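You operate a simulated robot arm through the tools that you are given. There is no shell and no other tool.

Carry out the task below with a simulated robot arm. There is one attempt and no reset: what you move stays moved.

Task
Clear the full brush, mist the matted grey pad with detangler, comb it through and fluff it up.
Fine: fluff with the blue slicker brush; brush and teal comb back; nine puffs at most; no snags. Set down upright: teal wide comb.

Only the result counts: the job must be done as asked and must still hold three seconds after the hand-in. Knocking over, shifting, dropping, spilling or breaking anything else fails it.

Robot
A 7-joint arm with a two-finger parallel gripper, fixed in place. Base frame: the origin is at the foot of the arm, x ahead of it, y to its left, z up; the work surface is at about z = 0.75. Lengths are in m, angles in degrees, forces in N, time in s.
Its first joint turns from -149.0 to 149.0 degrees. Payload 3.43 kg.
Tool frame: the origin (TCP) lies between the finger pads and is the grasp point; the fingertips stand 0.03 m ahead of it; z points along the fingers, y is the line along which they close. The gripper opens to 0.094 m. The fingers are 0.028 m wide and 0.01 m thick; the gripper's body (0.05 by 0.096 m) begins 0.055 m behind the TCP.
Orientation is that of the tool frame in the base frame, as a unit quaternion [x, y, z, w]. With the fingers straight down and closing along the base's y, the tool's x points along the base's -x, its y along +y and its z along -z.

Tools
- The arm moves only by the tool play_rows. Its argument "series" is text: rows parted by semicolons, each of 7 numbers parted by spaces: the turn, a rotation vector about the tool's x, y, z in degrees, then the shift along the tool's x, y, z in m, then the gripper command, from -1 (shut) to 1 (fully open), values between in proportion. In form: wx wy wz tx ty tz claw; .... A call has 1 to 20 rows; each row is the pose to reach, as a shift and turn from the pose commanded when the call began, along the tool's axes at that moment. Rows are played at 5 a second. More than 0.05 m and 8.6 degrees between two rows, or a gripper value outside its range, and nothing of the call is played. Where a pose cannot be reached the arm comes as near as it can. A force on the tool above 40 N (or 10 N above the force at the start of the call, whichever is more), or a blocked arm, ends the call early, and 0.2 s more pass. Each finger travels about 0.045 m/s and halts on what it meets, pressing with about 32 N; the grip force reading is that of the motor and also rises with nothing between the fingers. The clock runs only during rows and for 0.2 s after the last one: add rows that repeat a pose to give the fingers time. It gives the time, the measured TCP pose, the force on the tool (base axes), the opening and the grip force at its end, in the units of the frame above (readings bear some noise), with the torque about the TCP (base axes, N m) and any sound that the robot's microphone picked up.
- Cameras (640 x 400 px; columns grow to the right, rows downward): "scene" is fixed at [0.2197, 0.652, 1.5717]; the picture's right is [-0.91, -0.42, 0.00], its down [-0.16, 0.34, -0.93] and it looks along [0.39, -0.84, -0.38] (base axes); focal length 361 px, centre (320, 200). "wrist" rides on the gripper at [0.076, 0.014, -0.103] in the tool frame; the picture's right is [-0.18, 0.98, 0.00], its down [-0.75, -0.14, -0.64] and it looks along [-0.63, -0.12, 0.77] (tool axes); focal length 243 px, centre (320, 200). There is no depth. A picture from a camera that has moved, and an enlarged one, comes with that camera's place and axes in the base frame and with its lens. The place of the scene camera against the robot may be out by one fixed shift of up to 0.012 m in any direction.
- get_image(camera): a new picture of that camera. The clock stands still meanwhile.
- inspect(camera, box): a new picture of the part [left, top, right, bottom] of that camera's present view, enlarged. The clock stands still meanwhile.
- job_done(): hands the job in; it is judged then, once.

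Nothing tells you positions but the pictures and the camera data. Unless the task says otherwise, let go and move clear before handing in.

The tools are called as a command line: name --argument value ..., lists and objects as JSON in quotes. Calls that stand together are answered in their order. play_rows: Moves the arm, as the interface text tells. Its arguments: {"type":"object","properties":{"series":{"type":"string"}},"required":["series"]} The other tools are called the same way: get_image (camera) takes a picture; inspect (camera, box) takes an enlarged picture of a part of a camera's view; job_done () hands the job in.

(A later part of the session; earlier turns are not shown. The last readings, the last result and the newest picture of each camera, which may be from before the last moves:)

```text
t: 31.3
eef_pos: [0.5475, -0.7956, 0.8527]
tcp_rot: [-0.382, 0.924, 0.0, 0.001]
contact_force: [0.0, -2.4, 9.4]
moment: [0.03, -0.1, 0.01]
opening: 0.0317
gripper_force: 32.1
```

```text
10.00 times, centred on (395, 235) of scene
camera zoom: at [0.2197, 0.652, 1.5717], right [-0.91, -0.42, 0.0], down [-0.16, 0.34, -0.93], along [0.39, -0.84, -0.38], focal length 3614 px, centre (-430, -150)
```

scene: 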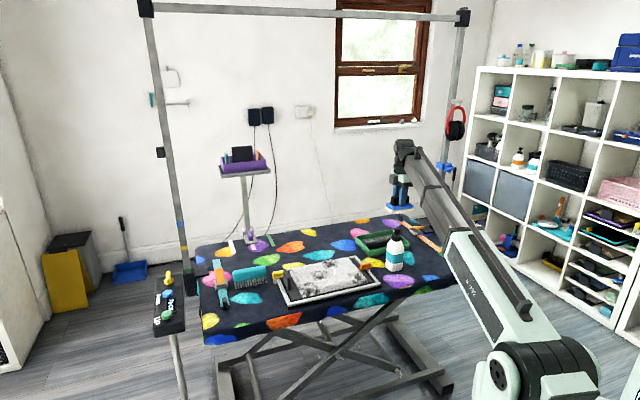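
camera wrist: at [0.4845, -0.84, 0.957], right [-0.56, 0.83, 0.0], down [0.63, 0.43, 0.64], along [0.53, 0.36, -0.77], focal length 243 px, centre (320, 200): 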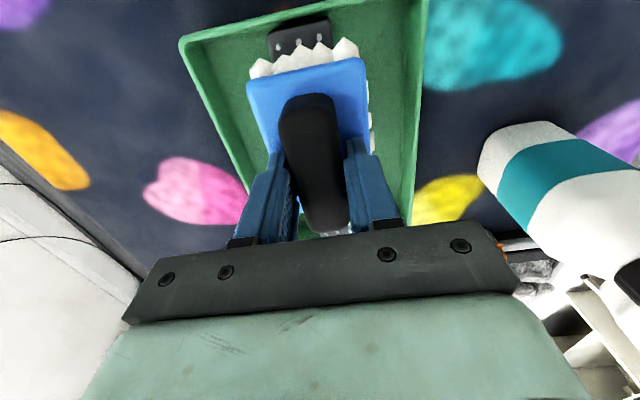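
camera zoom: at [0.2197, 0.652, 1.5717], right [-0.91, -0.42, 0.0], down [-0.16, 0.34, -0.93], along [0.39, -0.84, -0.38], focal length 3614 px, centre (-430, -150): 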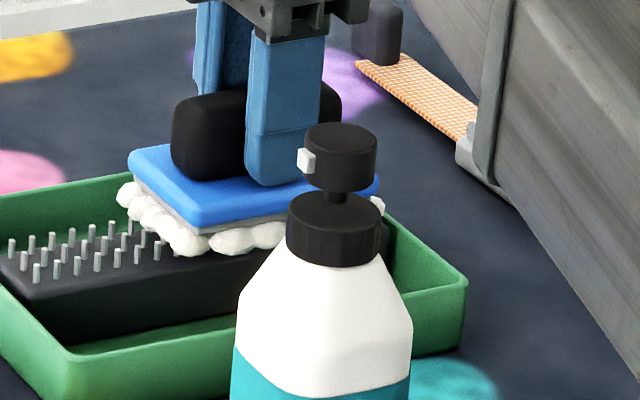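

Contact at about 9 N now. I'll ease up about 1 mm and do a slow stroke along the pins with light pressure.

play_rows --series "0 0 0 0 0 -0.001 -1; 0 0 0 -0.01 0 -0.001 -1; 0 0 0 -0.02 0 -0.001 -1; 0 0 0 -0.03 0 -0.001 -1; 0 0 0 -0.04 0 -0.001 -1"

inspect --camera "scene" --box '[370, 215, 430, 275]'

```text
t: 32.5
eef_pos: [0.5779, -0.7674, 0.8531]
tcp_rot: [-0.382, 0.924, 0.002, -0.001]
contact_force: [0.0, -0.5, -0.3]
moment: [0.01, -0.01, 0.0]
opening: 0.032
gripper_force: 32.1
```

```text
6.67 times, centred on (400, 245) of scene
camera zoom: at [0.2197, 0.652, 1.5717], right [-0.91, -0.42, 0.0], down [-0.16, 0.34, -0.93], along [0.39, -0.84, -0.38], focal length 2409 px, centre (-213, -100)
```

zoom: 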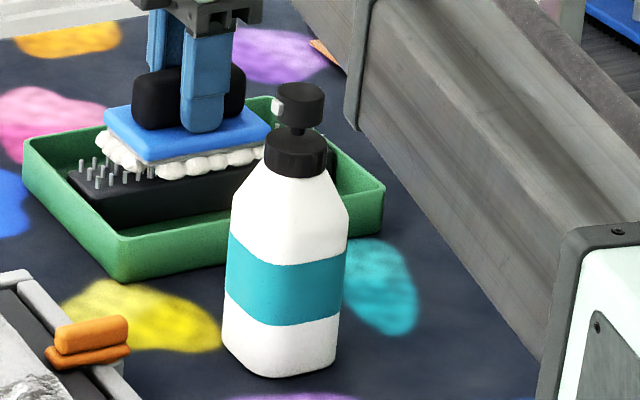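

Almost no pressure at this height. I'll lower 1 mm and continue the stroke.

play_rows --series "0 0 0 0 0 0.001 -1; 0 0 0 -0.01 0 0.001 -1; 0 0 0 -0.02 0 0.001 -1; 0 0 0 -0.03 0 0.001 -1; 0 0 0 -0.04 0 0.001 -1; 0 0 0 -0.05 0 0.001 -1; 0 0 0 -0.06 0 0.001 -1"

inspect --camera "scene" --box '[360, 210, 420, 270]'

get_image --camera "wrist"

```text
t: 34.1
eef_pos: [0.6182, -0.7244, 0.852]
tcp_rot: [-0.382, 0.924, 0.001, 0.0]
contact_force: [-3.2, -3.7, 13.3]
moment: [-0.24, 0.27, 0.03]
opening: 0.0318
gripper_force: 32.3
```

```text
6.67 times, centred on (390, 240) of scene
camera zoom: at [0.2197, 0.652, 1.5717], right [-0.91, -0.42, 0.0], down [-0.16, 0.34, -0.93], along [0.39, -0.84, -0.38], focal length 2409 px, centre (-147, -67)
```

zoom: 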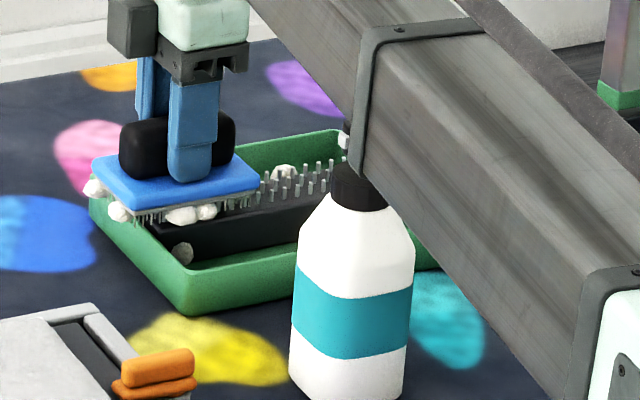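

```text
taken
camera wrist: at [0.5557, -0.7679, 0.954], right [-0.56, 0.83, 0.0], down [0.63, 0.43, 0.64], along [0.53, 0.36, -0.77], focal length 243 px, centre (320, 200)
```

wrist: 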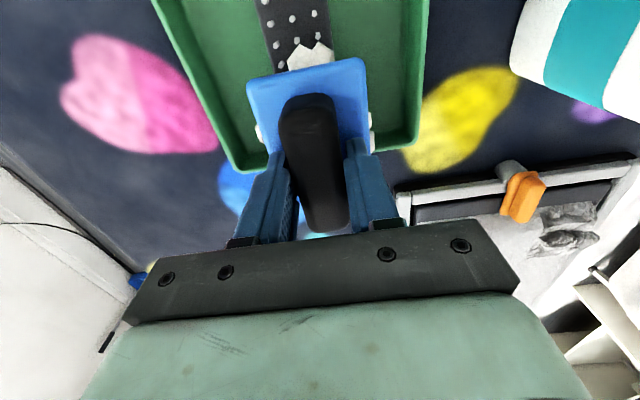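

The hair is coming off into the tray. I'll stroke back the other way at the same light pressure.

play_rows --series "0 0 0 0.01 0 0 -1; 0 0 0 0.02 0 0 -1; 0 0 0 0.03 0 0 -1; 0 0 0 0.04 0 0 -1; 0 0 0 0.05 0 0 -1; 0 0 0 0.06 0 0 -1; 0 0 0 0.07 0 0 -1; 0 0 0 0.08 0 0 -1; 0 0 0 0.09 0 0 -1; 0 0 0 0.1 0 0 -1; 0 0 0 0.1 0 0 -1"

inspect --camera "scene" --box '[360, 210, 420, 270]'

inspect --camera "wrist" --box '[160, 0, 440, 180]'

```text
t: 36.5
eef_pos: [0.5471, -0.7968, 0.8516]
tcp_rot: [-0.383, 0.924, 0.001, 0.0]
contact_force: [-0.3, -0.1, -0.9]
moment: [-0.01, 0.01, 0.03]
opening: 0.0318
gripper_force: 31.7
```

```text
6.67 times, centred on (390, 240) of scene
camera zoom: at [0.2197, 0.652, 1.5717], right [-0.91, -0.42, 0.0], down [-0.16, 0.34, -0.93], along [0.39, -0.84, -0.38], focal length 2409 px, centre (-147, -67)
```

zoom: 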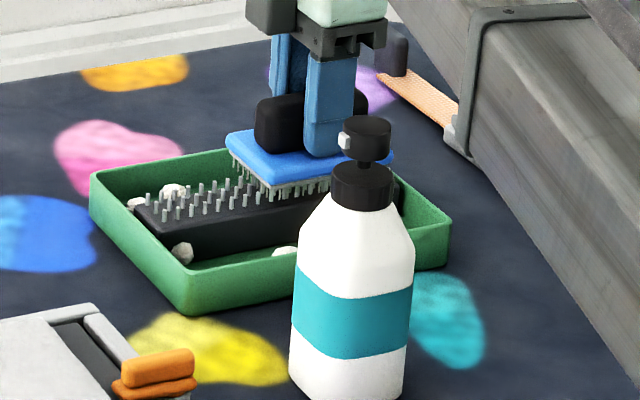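

```text
2.22 times, centred on (300, 90) of wrist
camera zoom: at [0.4847, -0.8394, 0.9543], right [-0.56, 0.83, 0.0], down [0.63, 0.43, 0.64], along [0.53, 0.36, -0.77], focal length 539 px, centre (364, 444)
```

zoom: 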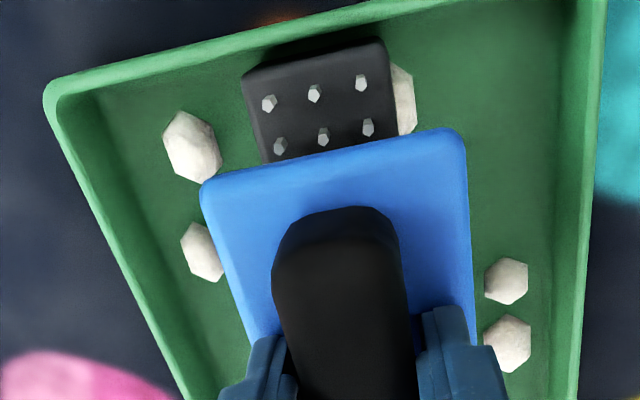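

The tufts now lie in the tray and the brush looks clean. I'll lift it and inspect the bristles and the tray.

play_rows --series "0 0 0 0 0 -0.02 -1; 0 0 0 0 0 -0.05 -1; 0 0 0 0 0 -0.09 -1; 0 0 0 0 0 -0.13 -1; 0 0 0 0 0 -0.17 -1; 0 0 0 0 0 -0.17 -1"

inspect --camera "scene" --box '[360, 170, 440, 270]'

inspect --camera "wrist" --box '[160, 0, 440, 180]'

```text
t: 37.9
eef_pos: [0.5485, -0.7953, 1.0244]
tcp_rot: [-0.382, 0.924, 0.001, -0.001]
contact_force: [0.5, -0.7, -0.7]
moment: [0.04, -0.02, 0.0]
opening: 0.0317
gripper_force: 31.9
```

```text
4.00 times, centred on (400, 220) of scene
camera zoom: at [0.2197, 0.652, 1.5717], right [-0.91, -0.42, 0.0], down [-0.16, 0.34, -0.93], along [0.39, -0.84, -0.38], focal length 1446 px, centre (0, 120)
```

zoom: 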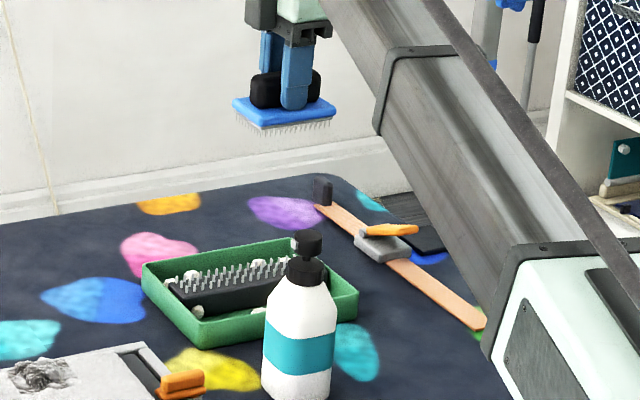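

```text
2.22 times, centred on (300, 90) of wrist
camera zoom: at [0.4853, -0.8384, 1.1259], right [-0.56, 0.83, 0.0], down [0.63, 0.43, 0.64], along [0.53, 0.36, -0.77], focal length 539 px, centre (364, 444)
```

zoom: 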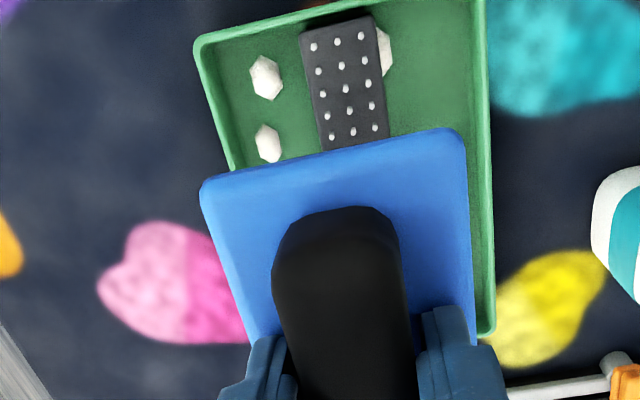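

The brush is clean and the tufts lie in the tray. I'll carry the brush back to its original spot.

play_rows --series "0 0 0 -0.04 0.0136 0 -1; 0 0 0 -0.08 0.0272 0 -1; 0 0 0 -0.12 0.0409 0 -1; 0 0 0 -0.16 0.0545 0 -1; 0 0 0 -0.2 0.0681 0 -1; 0 0 0 -0.24 0.0817 0 -1; 0 0 0 -0.28 0.0954 0 -1; 0 0 0 -0.32 0.109 0 -1; 0 0 0 -0.36 0.1226 0 -1; 0 0 0 -0.4 0.1362 0 -1; 0 0 0 -0.44 0.1499 0 -1; 0 0 0 -0.48 0.1635 0 -1; 0 0 0 -0.52 0.1771 0 -1; 0 0 0 -0.56 0.1907 0 -1; 0 0 0 -0.6 0.2044 0 -1; 0 0 0 -0.63 0.2146 0 -1; 0 0 0 -0.64 0.218 0 -1; 0 0 0 -0.64 0.218 0 -1; 0 0 0 -0.64 0.218 0.04 -1; 0 0 0 -0.64 0.218 0.08 -1"

play_rows --series "0 0 0 0 0 0.04 -1; 0 0 0 0 0 0.08 -1; 0 0 0 0 0 0.11 -1; 0 0 0 0 0 0.125 -1; 0 0 0 0 0 0.13 -1; 0 0 0 0 0 0.13 -1"

get_image --camera "wrist"

inspect --camera "scene" --box '[190, 220, 310, 320]'

```text
t: 42.1
eef_pos: [0.8457, -0.19, 0.9426]
tcp_rot: [-0.382, 0.924, 0.001, -0.001]
contact_force: [-0.5, 0.0, -0.7]
moment: [-0.02, -0.05, 0.03]
opening: 0.0319
gripper_force: 31.9
```

```text
t: 43.5
eef_pos: [0.8463, -0.1892, 0.813]
tcp_rot: [-0.383, 0.924, 0.0, -0.001]
contact_force: [0.3, 0.0, -1.0]
moment: [0.0, 0.0, -0.01]
opening: 0.0317
gripper_force: 32.3
```

```text
taken
camera wrist: at [0.7834, -0.2324, 0.9147], right [-0.56, 0.83, 0.0], down [0.63, 0.43, 0.64], along [0.53, 0.36, -0.77], focal length 243 px, centre (320, 200)
```

wrist: 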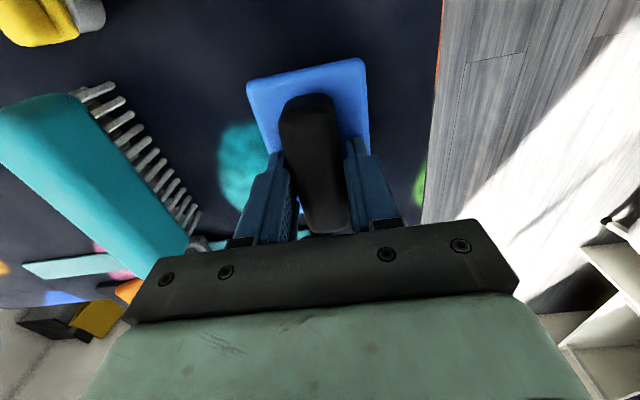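

```text
4.00 times, centred on (250, 270) of scene
camera zoom: at [0.2197, 0.652, 1.5717], right [-0.91, -0.42, 0.0], down [-0.16, 0.34, -0.93], along [0.39, -0.84, -0.38], focal length 1446 px, centre (600, -80)
```

zoom: 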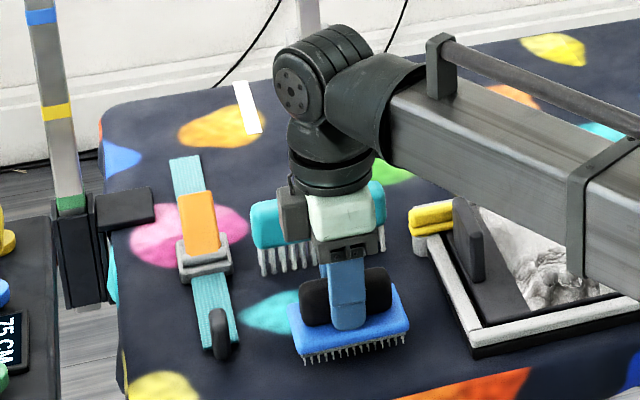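

The brush hovers about 7 mm above its old spot. I'll lower it gently and read the force.

play_rows --series "0 0 0 0 0 0.002 -1; 0 0 0 0 0 0.004 -1; 0 0 0 0 0 0.0055 -1; 0 0 0 0 0 0.0055 -1"

inspect --camera "scene" --box '[220, 270, 300, 320]'

```text
t: 44.5
eef_pos: [0.847, -0.1886, 0.8075]
tcp_rot: [-0.382, 0.924, 0.001, 0.0]
contact_force: [0.1, -0.5, -1.5]
moment: [0.02, -0.02, -0.03]
opening: 0.0321
gripper_force: 32.4
```

```text
8.00 times, centred on (260, 295) of scene
camera zoom: at [0.2197, 0.652, 1.5717], right [-0.91, -0.42, 0.0], down [-0.16, 0.34, -0.93], along [0.39, -0.84, -0.38], focal length 2891 px, centre (800, -560)
```

zoom: 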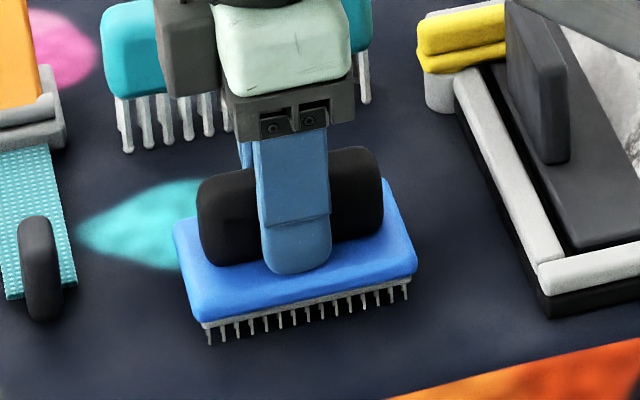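

play_rows --series "0 0 0 0 0 0.001 -1; 0 0 0 0 0 0.001 -1; 0 0 0 0 0 0.001 -1"

```text
t: 45.3
eef_pos: [0.8473, -0.1886, 0.8059]
tcp_rot: [-0.383, 0.924, 0.002, 0.0]
contact_force: [-0.7, 4.1, 11.7]
moment: [-0.04, 0.11, -0.02]
opening: 0.0316
gripper_force: 32.1
```

The brush rests on the table again. I'll ease off, open the gripper and rise.

play_rows --series "0 0 0 0 0 -0.0008 -1; 0 0 0 0 0 -0.0008 0.3; 0 0 0 0 0 -0.0008 1; 0 0 0 0 0 -0.0008 1; 0 0 0 0 0 -0.0008 1; 0 0 0 0 0 -0.0008 1; 0 0 0 0 0 -0.02 1; 0 0 0 0 0 -0.06 1; 0 0 0 0 0 -0.1 1; 0 0 0 0 0 -0.15 1; 0 0 0 0 0 -0.2 1; 0 0 0 0 0 -0.2 1"

get_image --camera "wrist"

inspect --camera "scene" --box '[190, 250, 290, 320]'

```text
t: 47.9
eef_pos: [0.8474, -0.1895, 1.0064]
tcp_rot: [-0.382, 0.924, 0.001, 0.0]
contact_force: [0.5, 0.4, 0.1]
moment: [-0.05, 0.0, 0.01]
opening: 0.0939
gripper_force: 0.1
```

```text
taken
camera wrist: at [0.7841, -0.2322, 1.1092], right [-0.56, 0.83, 0.0], down [0.63, 0.43, 0.64], along [0.53, 0.36, -0.77], focal length 243 px, centre (320, 200)
```

wrist: 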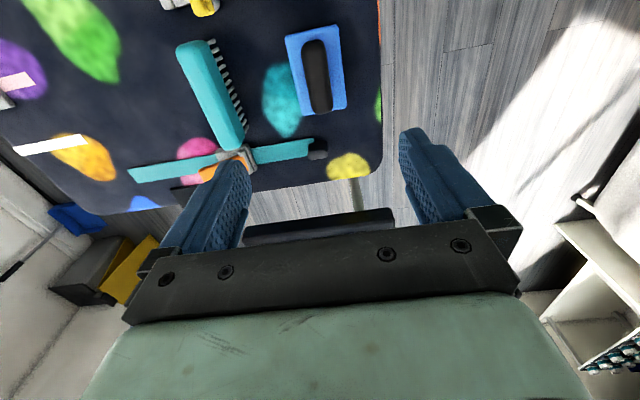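

```text
5.71 times, centred on (240, 285) of scene
camera zoom: at [0.2197, 0.652, 1.5717], right [-0.91, -0.42, 0.0], down [-0.16, 0.34, -0.93], along [0.39, -0.84, -0.38], focal length 2065 px, centre (777, -286)
```

zoom: 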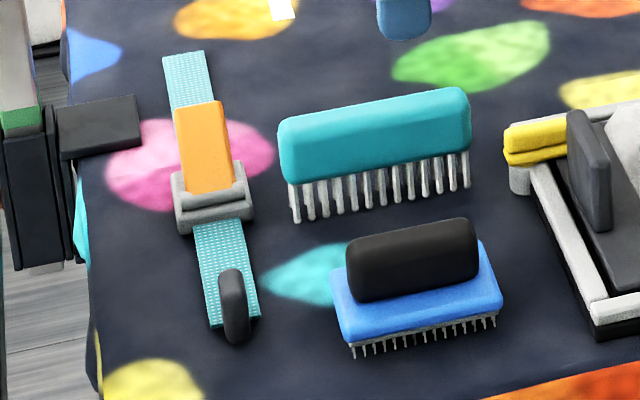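

The brush is back in its place, clean. While I'm here, I'll measure the comb from this view.

inspect --camera "wrist" --box '[150, 20, 350, 170]'

```text
2.67 times, centred on (250, 95) of wrist
camera zoom: at [0.7841, -0.2322, 1.1092], right [-0.56, 0.83, 0.0], down [0.63, 0.43, 0.64], along [0.53, 0.36, -0.77], focal length 647 px, centre (507, 480)
```

zoom: 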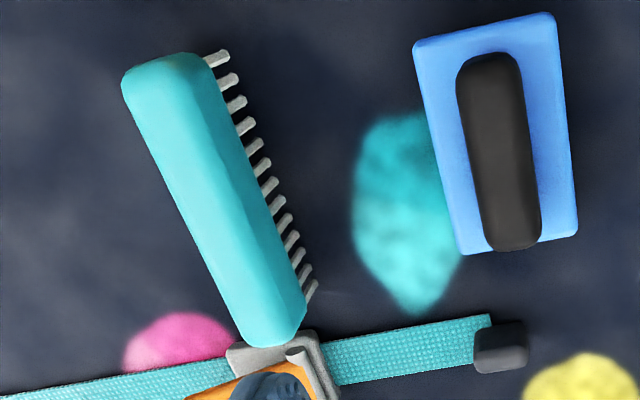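

The comb sits at p≈0.4635, q≈-0.857, its spine 0.036 thick with its top near 0.815. Now I'll go above the spray bottle with the fingers closed, turned so that the camera sees the nozzle from the side.

play_rows --series "0 0 6 0.038 -0.003 -0.0016 0.5; 0 0 12 0.076 -0.006 -0.0032 0; 0 0 18 0.114 -0.009 -0.005 -1; 0 0 24 0.152 -0.0115 -0.0065 -1; 0 0 30 0.19 -0.0143 -0.008 -1; 0 0 36 0.228 -0.017 -0.01 -1; 0 0 42 0.266 -0.02 -0.0112 -1; 0 0 48 0.304 -0.023 -0.0128 -1; 0 0 54 0.342 -0.026 -0.0144 -1; 0 0 60 0.38 -0.0287 -0.016 -1; 0 0 66 0.418 -0.0315 -0.0176 -1; 0 0 72 0.456 -0.0344 -0.019 -1; 0 0 78 0.494 -0.0373 -0.021 -1; 0 0 84 0.532 -0.04 -0.0225 -1; 0 0 90 0.57 -0.043 -0.024 -1; 0 0 90 0.57 -0.043 -0.024 -1"

get_image --camera "wrist"

inspect --camera "wrist" --box '[230, 50, 430, 190]'

inspect --camera "scene" --box '[360, 150, 440, 280]'

```text
t: 51.3
eef_pos: [0.4736, -0.6256, 1.0262]
tcp_rot: [0.384, 0.923, 0.001, -0.001]
contact_force: [-0.6, 0.2, 0.1]
moment: [-0.01, -0.05, 0.02]
opening: 0.0001
gripper_force: 32.4
```

```text
taken
camera wrist: at [0.4311, -0.5596, 1.13], right [0.83, 0.56, 0.0], down [0.43, -0.63, 0.64], along [0.36, -0.53, -0.77], focal length 243 px, centre (320, 200)
```

wrist: 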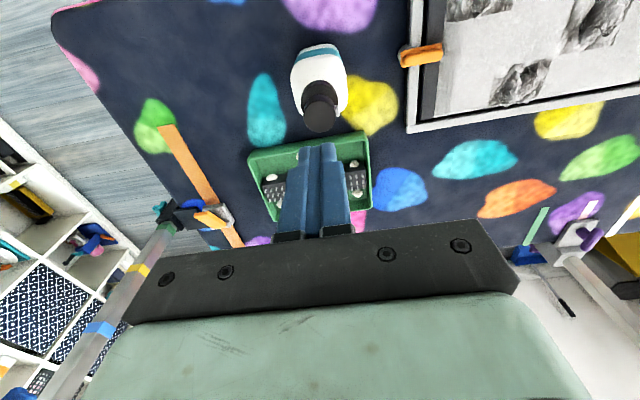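

```text
2.86 times, centred on (330, 120) of wrist
camera zoom: at [0.4311, -0.5596, 1.13], right [0.83, 0.56, 0.0], down [0.43, -0.63, 0.64], along [0.36, -0.53, -0.77], focal length 693 px, centre (291, 429)
```

zoom: 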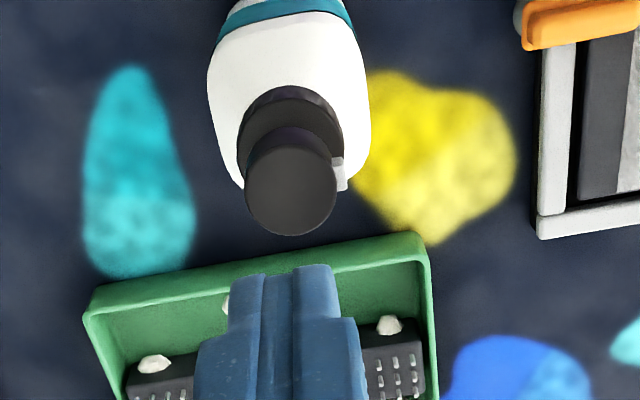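

```text
3.08 times, centred on (400, 215) of scene
camera zoom: at [0.2197, 0.652, 1.5717], right [-0.91, -0.42, 0.0], down [-0.16, 0.34, -0.93], along [0.39, -0.84, -0.38], focal length 1112 px, centre (74, 154)
```

zoom: 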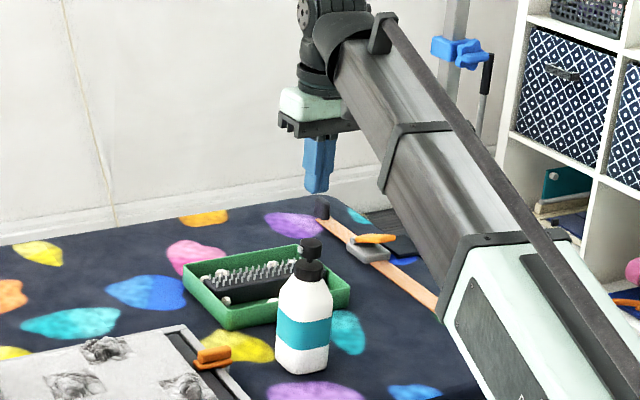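

The pump head's top centre is at p≈-0.1055, q≈-0.777, z≈0.923, nozzle toward the pad. I'll lower the closed fingers to just above the head.

play_rows --series "0 0 0 0 0.002 0.03 -1; 0 0 0 0 0.002 0.05 -1; 0 0 0 0 0.002 0.062 -1; 0 0 0 0 0.002 0.068 -1; 0 0 0 0 0.002 0.068 -1"

inspect --camera "scene" --box '[370, 200, 430, 280]'

inspect --camera "wrist" --box '[230, 50, 430, 190]'

```text
t: 52.5
eef_pos: [0.4761, -0.6224, 0.962]
tcp_rot: [0.382, 0.924, 0.0, -0.001]
contact_force: [1.1, 0.3, -0.2]
moment: [0.0, -0.02, -0.01]
opening: 0.0002
gripper_force: 31.7
```

```text
5.00 times, centred on (400, 240) of scene
camera zoom: at [0.2197, 0.652, 1.5717], right [-0.91, -0.42, 0.0], down [-0.16, 0.34, -0.93], along [0.39, -0.84, -0.38], focal length 1807 px, centre (-80, 0)
```

zoom: 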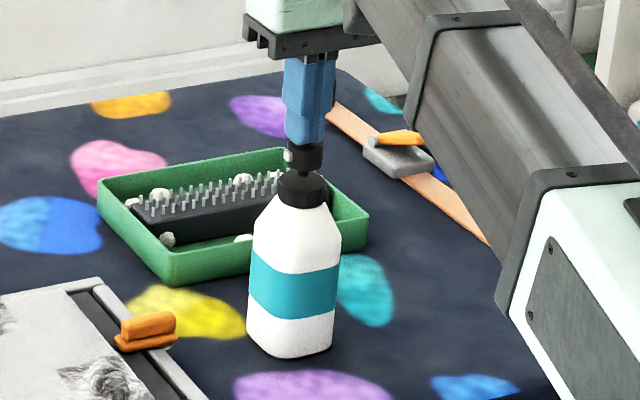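

```text
2.86 times, centred on (330, 120) of wrist
camera zoom: at [0.4327, -0.5575, 1.063], right [0.83, 0.56, 0.0], down [0.43, -0.63, 0.64], along [0.36, -0.53, -0.77], focal length 693 px, centre (291, 429)
```

zoom: 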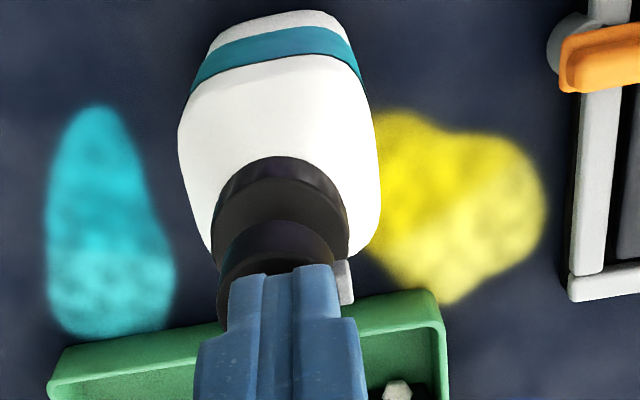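

The fingertips are right over the pump head. I'll press down slowly once and see what a puff does.

play_rows --series "0 0 0 0 0 0.004 -1; 0 0 0 0 0 0.008 -1; 0 0 0 0 0 0.011 -1; 0 0 0 0 0 0.013 -1; 0 0 0 0 0 0.015 -1"

inspect --camera "scene" --box '[280, 200, 440, 310]'

```text
t: 53.7
eef_pos: [0.4756, -0.6222, 0.9486]
tcp_rot: [0.383, 0.924, 0.0, 0.0]
contact_force: [-1.6, 0.5, 12.5]
moment: [0.0, 0.03, 0.01]
opening: 0.0002
gripper_force: 31.8
heard: click
```

```text
3.64 times, centred on (360, 255) of scene
camera zoom: at [0.2197, 0.652, 1.5717], right [-0.91, -0.42, 0.0], down [-0.16, 0.34, -0.93], along [0.39, -0.84, -0.38], focal length 1314 px, centre (174, 0)
```

zoom: 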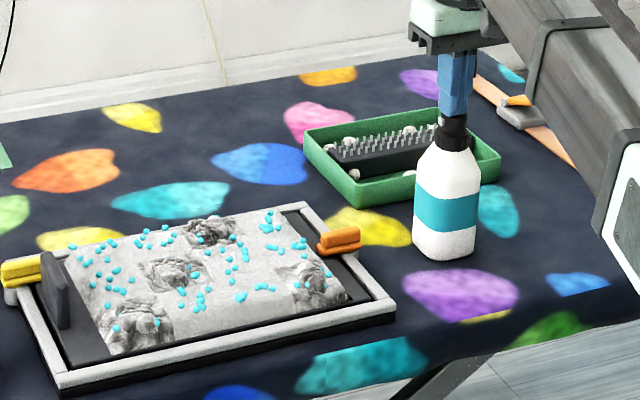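

A click was heard and teal droplets landed on the pad. I'll look at the coverage up close.

inspect --camera "scene" --box '[275, 245, 385, 310]'

get_image --camera "wrist"

```text
5.82 times, centred on (330, 278) of scene
camera zoom: at [0.2197, 0.652, 1.5717], right [-0.91, -0.42, 0.0], down [-0.16, 0.34, -0.93], along [0.39, -0.84, -0.38], focal length 2103 px, centre (262, -251)
```

zoom: 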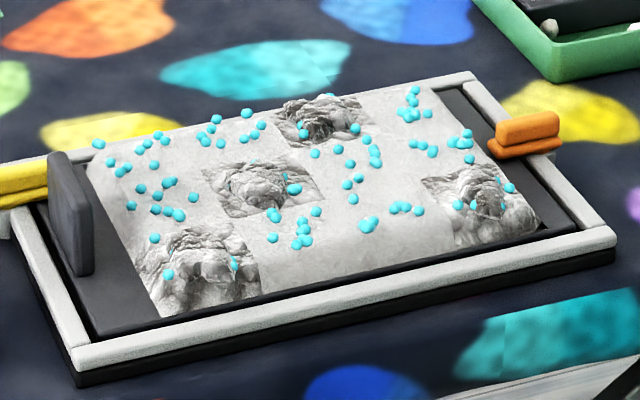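

```text
taken
camera wrist: at [0.433, -0.5573, 1.0498], right [0.83, 0.56, 0.0], down [0.43, -0.63, 0.64], along [0.36, -0.53, -0.77], focal length 243 px, centre (320, 200)
```

wrist: 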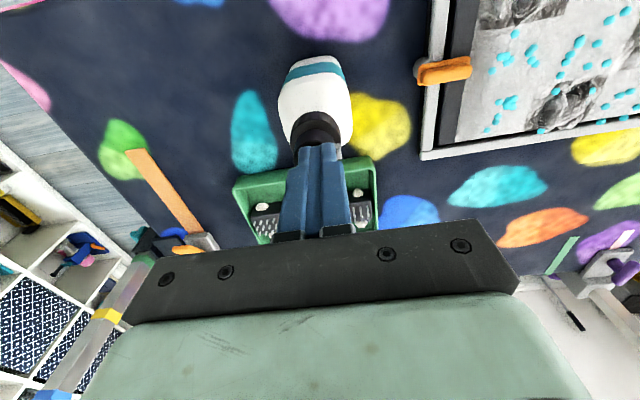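

Each press makes one puff whose mist reaches the whole pad, somewhat denser on the far side. I'll release the head and press a second time.

play_rows --series "0 0 0 0 0 -0.008 -1; 0 0 0 0 0 -0.014 -1; 0 0 0 0 0 -0.014 -1; 0 0 0 0 0 -0.008 -1; 0 0 0 0 0 -0.004 -1; 0 0 0 0 0 0 -1"

inspect --camera "scene" --box '[275, 245, 385, 310]'

```text
t: 55.1
eef_pos: [0.4753, -0.6213, 0.9477]
tcp_rot: [0.383, 0.924, 0.0, 0.0]
contact_force: [0.0, 0.2, 12.7]
moment: [0.02, -0.02, -0.02]
opening: 0.0001
gripper_force: 31.7
heard: click
```

```text
5.82 times, centred on (330, 278) of scene
camera zoom: at [0.2197, 0.652, 1.5717], right [-0.91, -0.42, 0.0], down [-0.16, 0.34, -0.93], along [0.39, -0.84, -0.38], focal length 2103 px, centre (262, -251)
```

zoom: 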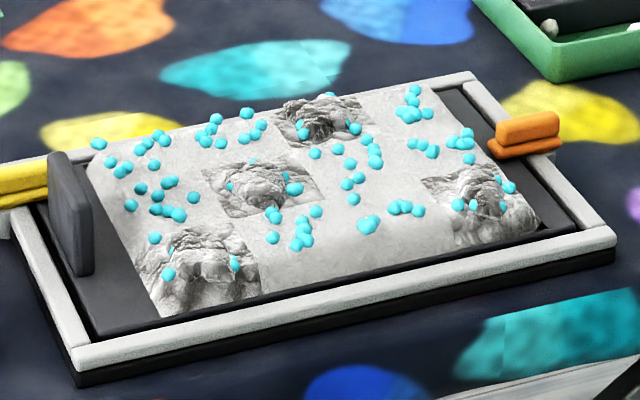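

The droplets grew with the second puff and cover the pad evenly, so puffs add up. I'll do two more puffs.

play_rows --series "0 0 0 0 0 -0.008 -1; 0 0 0 0 0 -0.014 -1; 0 0 0 0 0 -0.014 -1; 0 0 0 0 0 -0.008 -1; 0 0 0 0 0 -0.004 -1; 0 0 0 0 0 0 -1; 0 0 0 0 0 0 -1; 0 0 0 0 0 -0.008 -1; 0 0 0 0 0 -0.014 -1; 0 0 0 0 0 -0.014 -1; 0 0 0 0 0 -0.008 -1; 0 0 0 0 0 -0.004 -1; 0 0 0 0 0 0 -1"

inspect --camera "scene" --box '[275, 245, 385, 310]'

```text
t: 57.9
eef_pos: [0.4757, -0.6221, 0.9477]
tcp_rot: [0.383, 0.924, 0.0, 0.0]
contact_force: [0.6, 1.9, 13.2]
moment: [0.0, -0.03, 0.02]
opening: 0.0
gripper_force: 31.9
heard: click, click
```

```text
5.82 times, centred on (330, 278) of scene
camera zoom: at [0.2197, 0.652, 1.5717], right [-0.91, -0.42, 0.0], down [-0.16, 0.34, -0.93], along [0.39, -0.84, -0.38], focal length 2103 px, centre (262, -251)
```

zoom: 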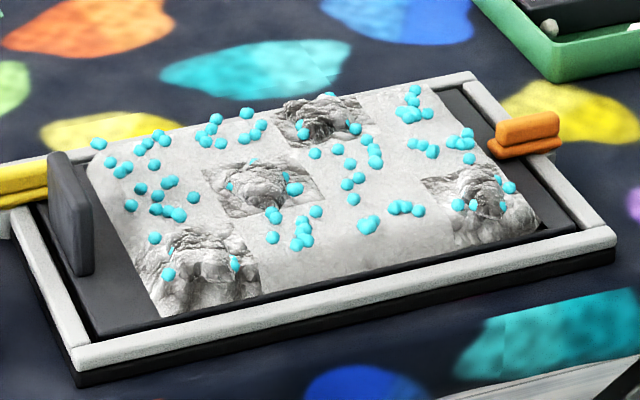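

Four puffs so far, and the droplets look evenly sized over all mats. I'll add two more for the far mats, keeping a reserve below nine.

play_rows --series "0 0 0 0 0 -0.008 -1; 0 0 0 0 0 -0.014 -1; 0 0 0 0 0 -0.014 -1; 0 0 0 0 0 -0.008 -1; 0 0 0 0 0 -0.004 -1; 0 0 0 0 0 0 -1; 0 0 0 0 0 0 -1; 0 0 0 0 0 -0.008 -1; 0 0 0 0 0 -0.014 -1; 0 0 0 0 0 -0.014 -1; 0 0 0 0 0 -0.008 -1; 0 0 0 0 0 -0.004 -1; 0 0 0 0 0 0 -1"

inspect --camera "scene" --box '[275, 245, 385, 310]'

inspect --camera "scene" --box '[360, 200, 440, 280]'

```text
t: 60.7
eef_pos: [0.476, -0.6216, 0.9475]
tcp_rot: [0.383, 0.924, 0.0, 0.0]
contact_force: [-1.7, -2.7, 14.7]
moment: [-0.04, 0.02, 0.03]
opening: 0.0
gripper_force: 32.3
heard: click, click
```

```text
5.82 times, centred on (330, 278) of scene
camera zoom: at [0.2197, 0.652, 1.5717], right [-0.91, -0.42, 0.0], down [-0.16, 0.34, -0.93], along [0.39, -0.84, -0.38], focal length 2103 px, centre (262, -251)
```

zoom: 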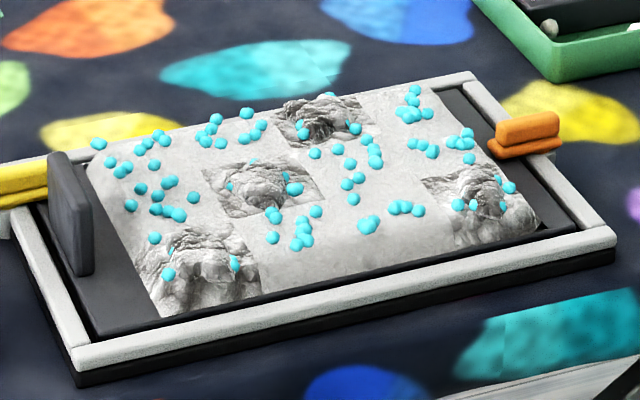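

```text
5.00 times, centred on (400, 240) of scene
camera zoom: at [0.2197, 0.652, 1.5717], right [-0.91, -0.42, 0.0], down [-0.16, 0.34, -0.93], along [0.39, -0.84, -0.38], focal length 1807 px, centre (-80, 0)
```

zoom: 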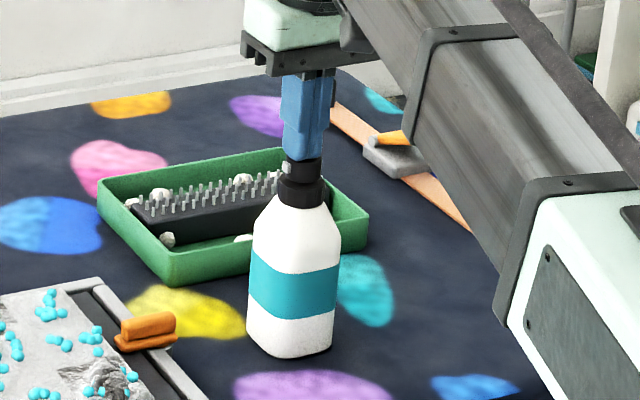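

Six puffs used; the wetness display is saturated and even. Now I'll rise off the bottle and go above the teal comb.

play_rows --series "0 0 0 0 0 -0.03 -1; 0 0 0 0 0 -0.075 -1; 0 0 -6 -0.0055 0.038 -0.08 -1; 0 0 -12 -0.011 0.076 -0.08 -1; 0 0 -18 -0.0165 0.114 -0.08 -1; 0 0 -24 -0.022 0.152 -0.08 0; 0 0 -30 -0.027 0.19 -0.08 1; 0 0 -36 -0.0325 0.228 -0.08 1; 0 0 -42 -0.038 0.266 -0.08 1; 0 0 -48 -0.0435 0.304 -0.08 1; 0 0 -54 -0.049 0.342 -0.08 1; 0 0 -60 -0.054 0.38 -0.08 1; 0 0 -66 -0.06 0.418 -0.08 1; 0 0 -72 -0.065 0.456 -0.08 1; 0 0 -78 -0.07 0.494 -0.08 1; 0 0 -84 -0.0755 0.532 -0.08 1; 0 0 -90 -0.081 0.568 -0.08 1; 0 0 -90 -0.081 0.568 -0.08 1"

get_image --camera "wrist"

inspect --camera "scene" --box '[190, 200, 330, 320]'

```text
t: 64.5
eef_pos: [0.9357, -0.2774, 1.025]
tcp_rot: [-0.384, 0.924, 0.001, 0.0]
contact_force: [0.0, -0.1, 0.0]
moment: [-0.01, -0.01, 0.04]
opening: 0.0942
gripper_force: 0.0
```

```text
taken
camera wrist: at [0.8727, -0.3199, 1.1263], right [-0.57, 0.82, 0.0], down [0.63, 0.43, 0.64], along [0.53, 0.36, -0.77], focal length 243 px, centre (320, 200)
```

wrist: 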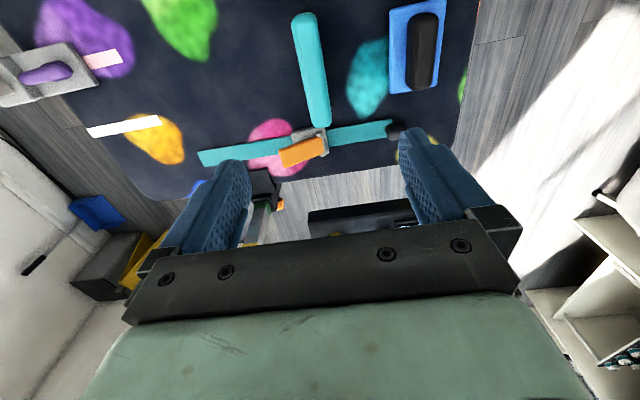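

```text
3.33 times, centred on (260, 260) of scene
camera zoom: at [0.2197, 0.652, 1.5717], right [-0.91, -0.42, 0.0], down [-0.16, 0.34, -0.93], along [0.39, -0.84, -0.38], focal length 1205 px, centre (520, 0)
```

zoom: 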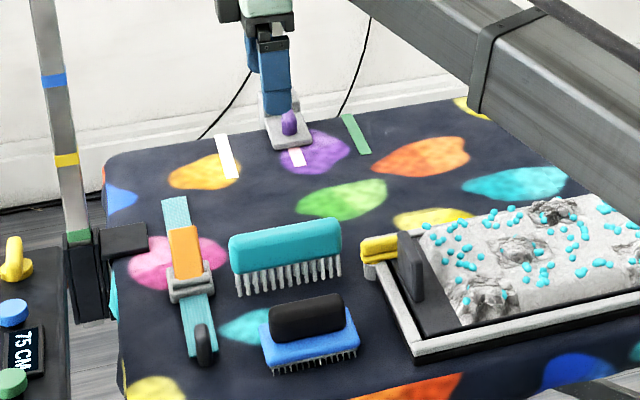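

Reached above the comb. I'll zoom to refine its location and check what's near where the fingers will go.

inspect --camera "wrist" --box '[220, 0, 460, 150]'

```text
2.67 times, centred on (340, 75) of wrist
camera zoom: at [0.8727, -0.3199, 1.1263], right [-0.57, 0.82, 0.0], down [0.63, 0.43, 0.64], along [0.53, 0.36, -0.77], focal length 647 px, centre (267, 533)
```

zoom: 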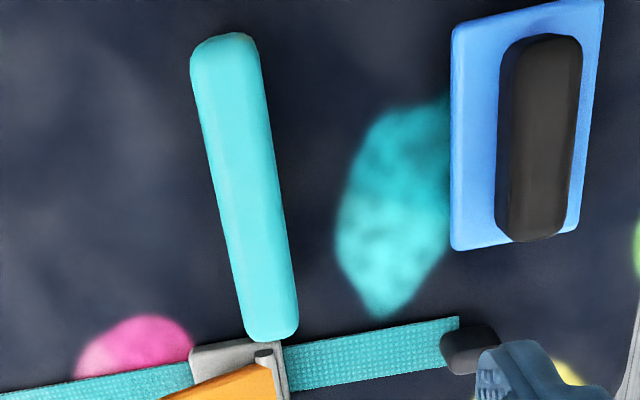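

The comb's centreline is about 7 mm to the -q side of the TCP. I'll shift over it and descend partway for a closer check.

play_rows --series "0 0 0 0.0105 -0.007 0.03 1; 0 0 0 0.0105 -0.007 0.07 1; 0 0 0 0.0105 -0.007 0.11 1; 0 0 0 0.0105 -0.007 0.14 1; 0 0 0 0.0105 -0.007 0.14 1"

get_image --camera "wrist"

inspect --camera "wrist" --box '[240, 40, 400, 180]'

```text
t: 65.7
eef_pos: [0.9311, -0.2901, 0.8864]
tcp_rot: [-0.383, 0.924, 0.001, -0.001]
contact_force: [0.9, 0.3, 0.2]
moment: [0.0, -0.03, 0.0]
opening: 0.094
gripper_force: 0.0
```

```text
taken
camera wrist: at [0.8685, -0.3327, 0.9885], right [-0.56, 0.83, 0.0], down [0.63, 0.43, 0.64], along [0.53, 0.36, -0.77], focal length 243 px, centre (320, 200)
```

wrist: 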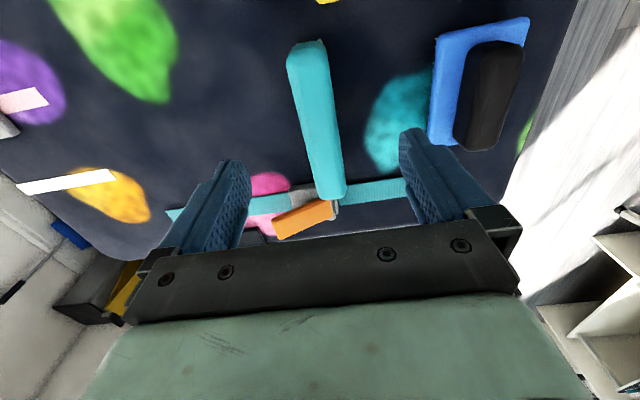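

```text
2.86 times, centred on (320, 110) of wrist
camera zoom: at [0.8685, -0.3327, 0.9885], right [-0.56, 0.83, 0.0], down [0.63, 0.43, 0.64], along [0.53, 0.36, -0.77], focal length 693 px, centre (320, 457)
```

zoom: 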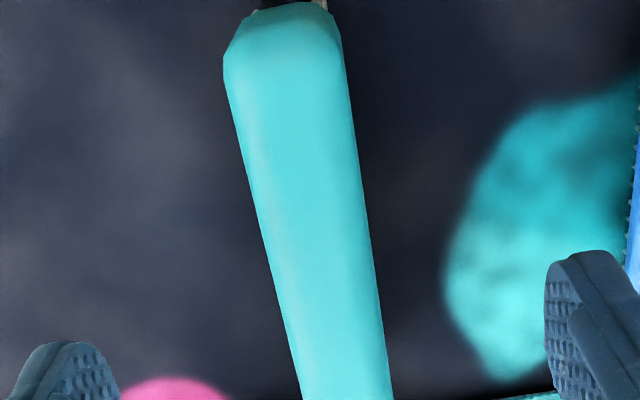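

The comb is centred within 1 mm. I'll descend to grip its spine.

play_rows --series "0 0 0 0 0 0.03 1; 0 0 0 0 0 0.05 1; 0 0 0 0 0 0.062 1; 0 0 0 0 0 0.07 1; 0 0 0 0 0 0.07 1"

inspect --camera "scene" --box '[200, 230, 300, 310]'

get_image --camera "wrist"

```text
t: 66.9
eef_pos: [0.9336, -0.2896, 0.8169]
tcp_rot: [-0.383, 0.924, 0.002, -0.001]
contact_force: [0.4, -0.4, 0.2]
moment: [-0.01, 0.03, 0.01]
opening: 0.0942
gripper_force: 0.0
```

```text
5.00 times, centred on (250, 270) of scene
camera zoom: at [0.2197, 0.652, 1.5717], right [-0.91, -0.42, 0.0], down [-0.16, 0.34, -0.93], along [0.39, -0.84, -0.38], focal length 1807 px, centre (670, -150)
```

zoom: 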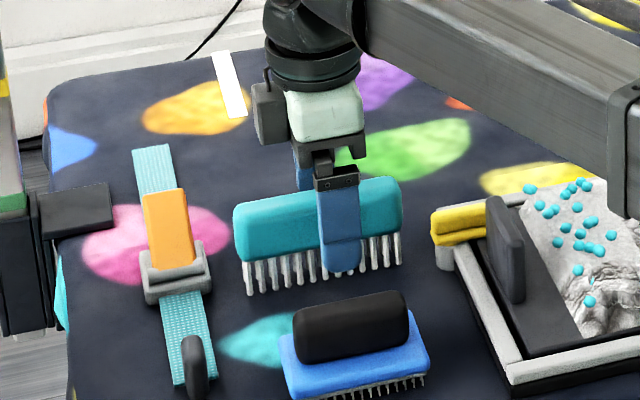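

```text
taken
camera wrist: at [0.8694, -0.3325, 0.9186], right [-0.56, 0.83, 0.0], down [0.63, 0.43, 0.64], along [0.53, 0.36, -0.77], focal length 243 px, centre (320, 200)
```

wrist: 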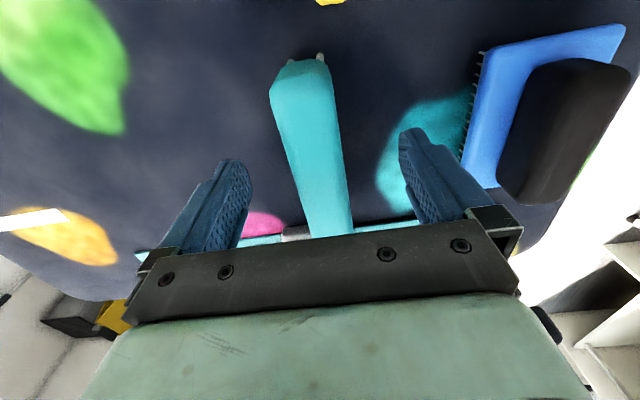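

Aligned well. I'll close on the comb's spine.

play_rows --series "0 0 0 0 0 0 -1; 0 0 0 0 0 0 -1; 0 0 0 0 0 0 -1; 0 0 0 0 0 0 -1; 0 0 0 0 0 0 -1; 0 0 0 0 0 0 -1"

get_image --camera "wrist"

inspect --camera "scene" --box '[200, 230, 300, 310]'

```text
t: 68.3
eef_pos: [0.9315, -0.289, 0.8169]
tcp_rot: [-0.382, 0.924, 0.001, 0.0]
contact_force: [0.0, 0.0, -0.4]
moment: [-0.03, -0.02, 0.02]
opening: 0.0319
gripper_force: 32.0
```

```text
taken
camera wrist: at [0.8694, -0.3326, 0.9188], right [-0.56, 0.83, 0.0], down [0.63, 0.43, 0.64], along [0.53, 0.36, -0.77], focal length 243 px, centre (320, 200)
```

wrist: 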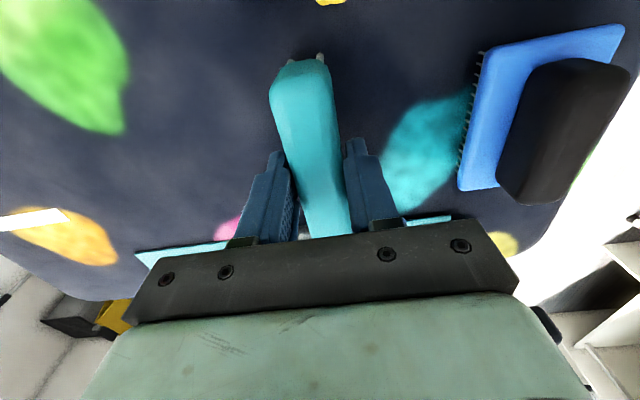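

```text
5.00 times, centred on (250, 270) of scene
camera zoom: at [0.2197, 0.652, 1.5717], right [-0.91, -0.42, 0.0], down [-0.16, 0.34, -0.93], along [0.39, -0.84, -0.38], focal length 1807 px, centre (670, -150)
```

zoom: 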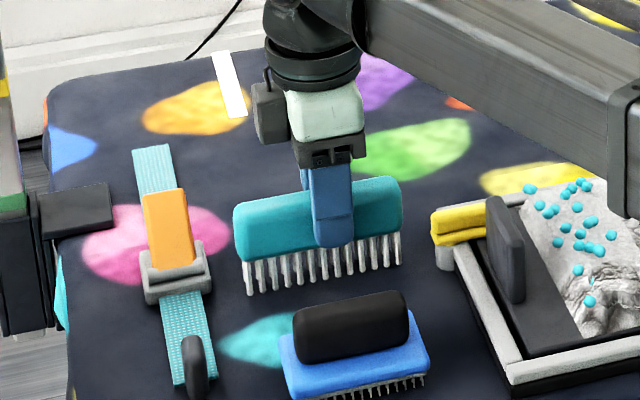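

The comb is held. I'll lift it straight up, then carry it over the far end of the pad.

play_rows --series "0 0 0 0 0 -0.01 -1; 0 0 0 0 0 -0.03 -1; 0 0 0 0 0 -0.07 -1; 0 0 0 0 0 -0.11 -1; 0 0 0 0 0 -0.15 -1; 0 0 0 0 0 -0.15 -1"

inspect --camera "scene" --box '[200, 200, 320, 310]'

get_image --camera "wrist"

```text
t: 69.7
eef_pos: [0.9336, -0.292, 0.9676]
tcp_rot: [-0.383, 0.924, 0.001, -0.001]
contact_force: [0.5, 0.2, 0.1]
moment: [0.0, -0.01, 0.0]
opening: 0.0316
gripper_force: 31.8
```

```text
3.64 times, centred on (260, 255) of scene
camera zoom: at [0.2197, 0.652, 1.5717], right [-0.91, -0.42, 0.0], down [-0.16, 0.34, -0.93], along [0.39, -0.84, -0.38], focal length 1314 px, centre (538, 0)
```

zoom: 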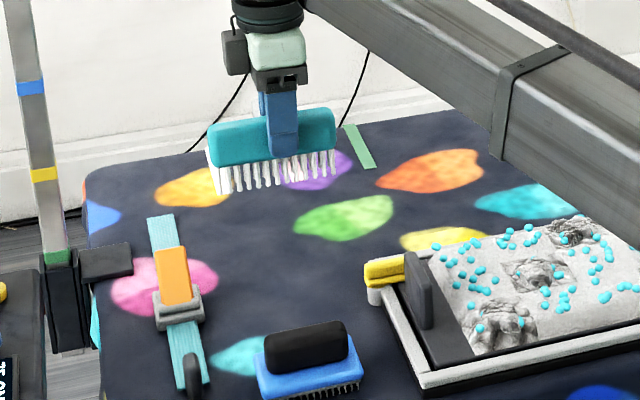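

```text
taken
camera wrist: at [0.8697, -0.3346, 1.0693], right [-0.56, 0.83, 0.0], down [0.63, 0.43, 0.64], along [0.53, 0.36, -0.77], focal length 243 px, centre (320, 200)
```

wrist: 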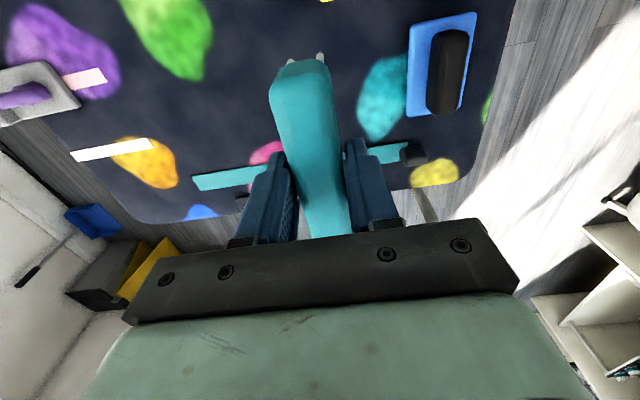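

The comb is held upright and level. I'll move it over the pad's far columns (mats A and B), just past the far edge.

play_rows --series "0 0 0 0.04 -0.002 0 -1; 0 0 0 0.08 -0.004 0 -1; 0 0 0 0.12 -0.006 0 -1; 0 0 0 0.16 -0.008 0 -1; 0 0 0 0.2 -0.01 0 -1; 0 0 0 0.2225 -0.011 0 -1; 0 0 0 0.2225 -0.011 0.04 -1; 0 0 0 0.2225 -0.011 0.06 -1; 0 0 0 0.2225 -0.011 0.06 -1"

inspect --camera "scene" --box '[270, 220, 390, 310]'

get_image --camera "wrist"

```text
t: 71.7
eef_pos: [0.7835, -0.4548, 0.9071]
tcp_rot: [-0.383, 0.924, 0.0, 0.001]
contact_force: [-0.4, 0.2, -0.6]
moment: [0.01, 0.02, 0.04]
opening: 0.0313
gripper_force: 31.9
```

```text
4.44 times, centred on (330, 265) of scene
camera zoom: at [0.2197, 0.652, 1.5717], right [-0.91, -0.42, 0.0], down [-0.16, 0.34, -0.93], along [0.39, -0.84, -0.38], focal length 1606 px, centre (276, -89)
```

zoom: 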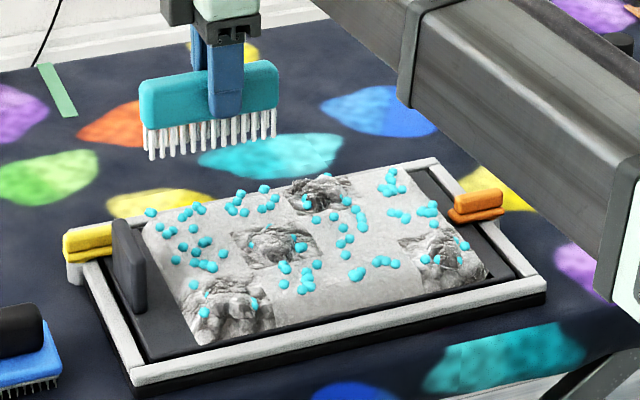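

```text
taken
camera wrist: at [0.7197, -0.498, 1.0075], right [-0.56, 0.83, 0.0], down [0.63, 0.43, 0.64], along [0.53, 0.36, -0.77], focal length 243 px, centre (320, 200)
```

wrist: 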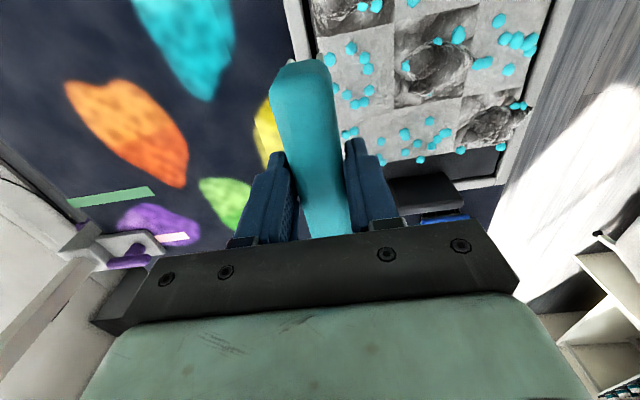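

The comb hovers behind the pad. I'll zoom into the wrist view to see the mats close up.

inspect --camera "wrist" --box '[290, 0, 550, 220]'

```text
1.82 times, centred on (420, 110) of wrist
camera zoom: at [0.7197, -0.498, 1.0075], right [-0.56, 0.83, 0.0], down [0.63, 0.43, 0.64], along [0.53, 0.36, -0.77], focal length 441 px, centre (138, 364)
```

zoom: 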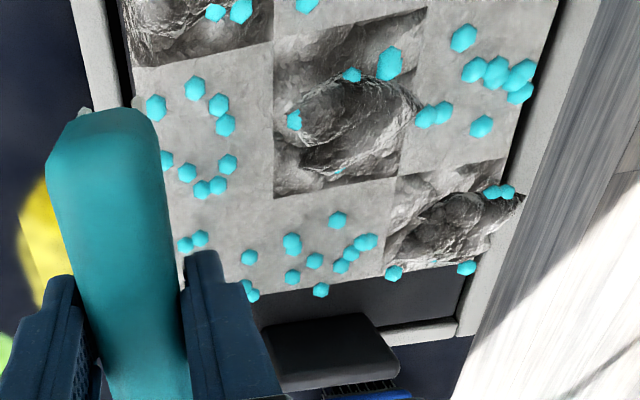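

Mats A and B are clearly visible; the slab's near face is at p≈0.34, so there's room. I'll shift the comb slightly and lower it to about 20 mm above the pad surface level, still behind the pad's edge.

play_rows --series "0 0 0 -0.007 0 0.01 -1; 0 0 0 -0.007 0 0.02 -1; 0 0 0 -0.007 0 0.03 -1; 0 0 0 -0.007 0 0.04 -1; 0 0 0 -0.007 0 0.04 -1"

inspect --camera "scene" --box '[280, 230, 360, 310]'

```text
t: 72.9
eef_pos: [0.7864, -0.45, 0.8663]
tcp_rot: [-0.383, 0.924, 0.0, -0.001]
contact_force: [-0.5, -0.4, -0.1]
moment: [0.02, -0.01, 0.02]
opening: 0.0318
gripper_force: 32.0
```

```text
5.00 times, centred on (320, 270) of scene
camera zoom: at [0.2197, 0.652, 1.5717], right [-0.91, -0.42, 0.0], down [-0.16, 0.34, -0.93], along [0.39, -0.84, -0.38], focal length 1807 px, centre (320, -150)
```

zoom: 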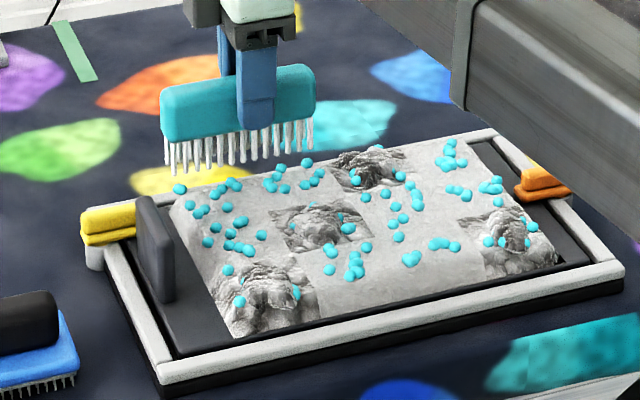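

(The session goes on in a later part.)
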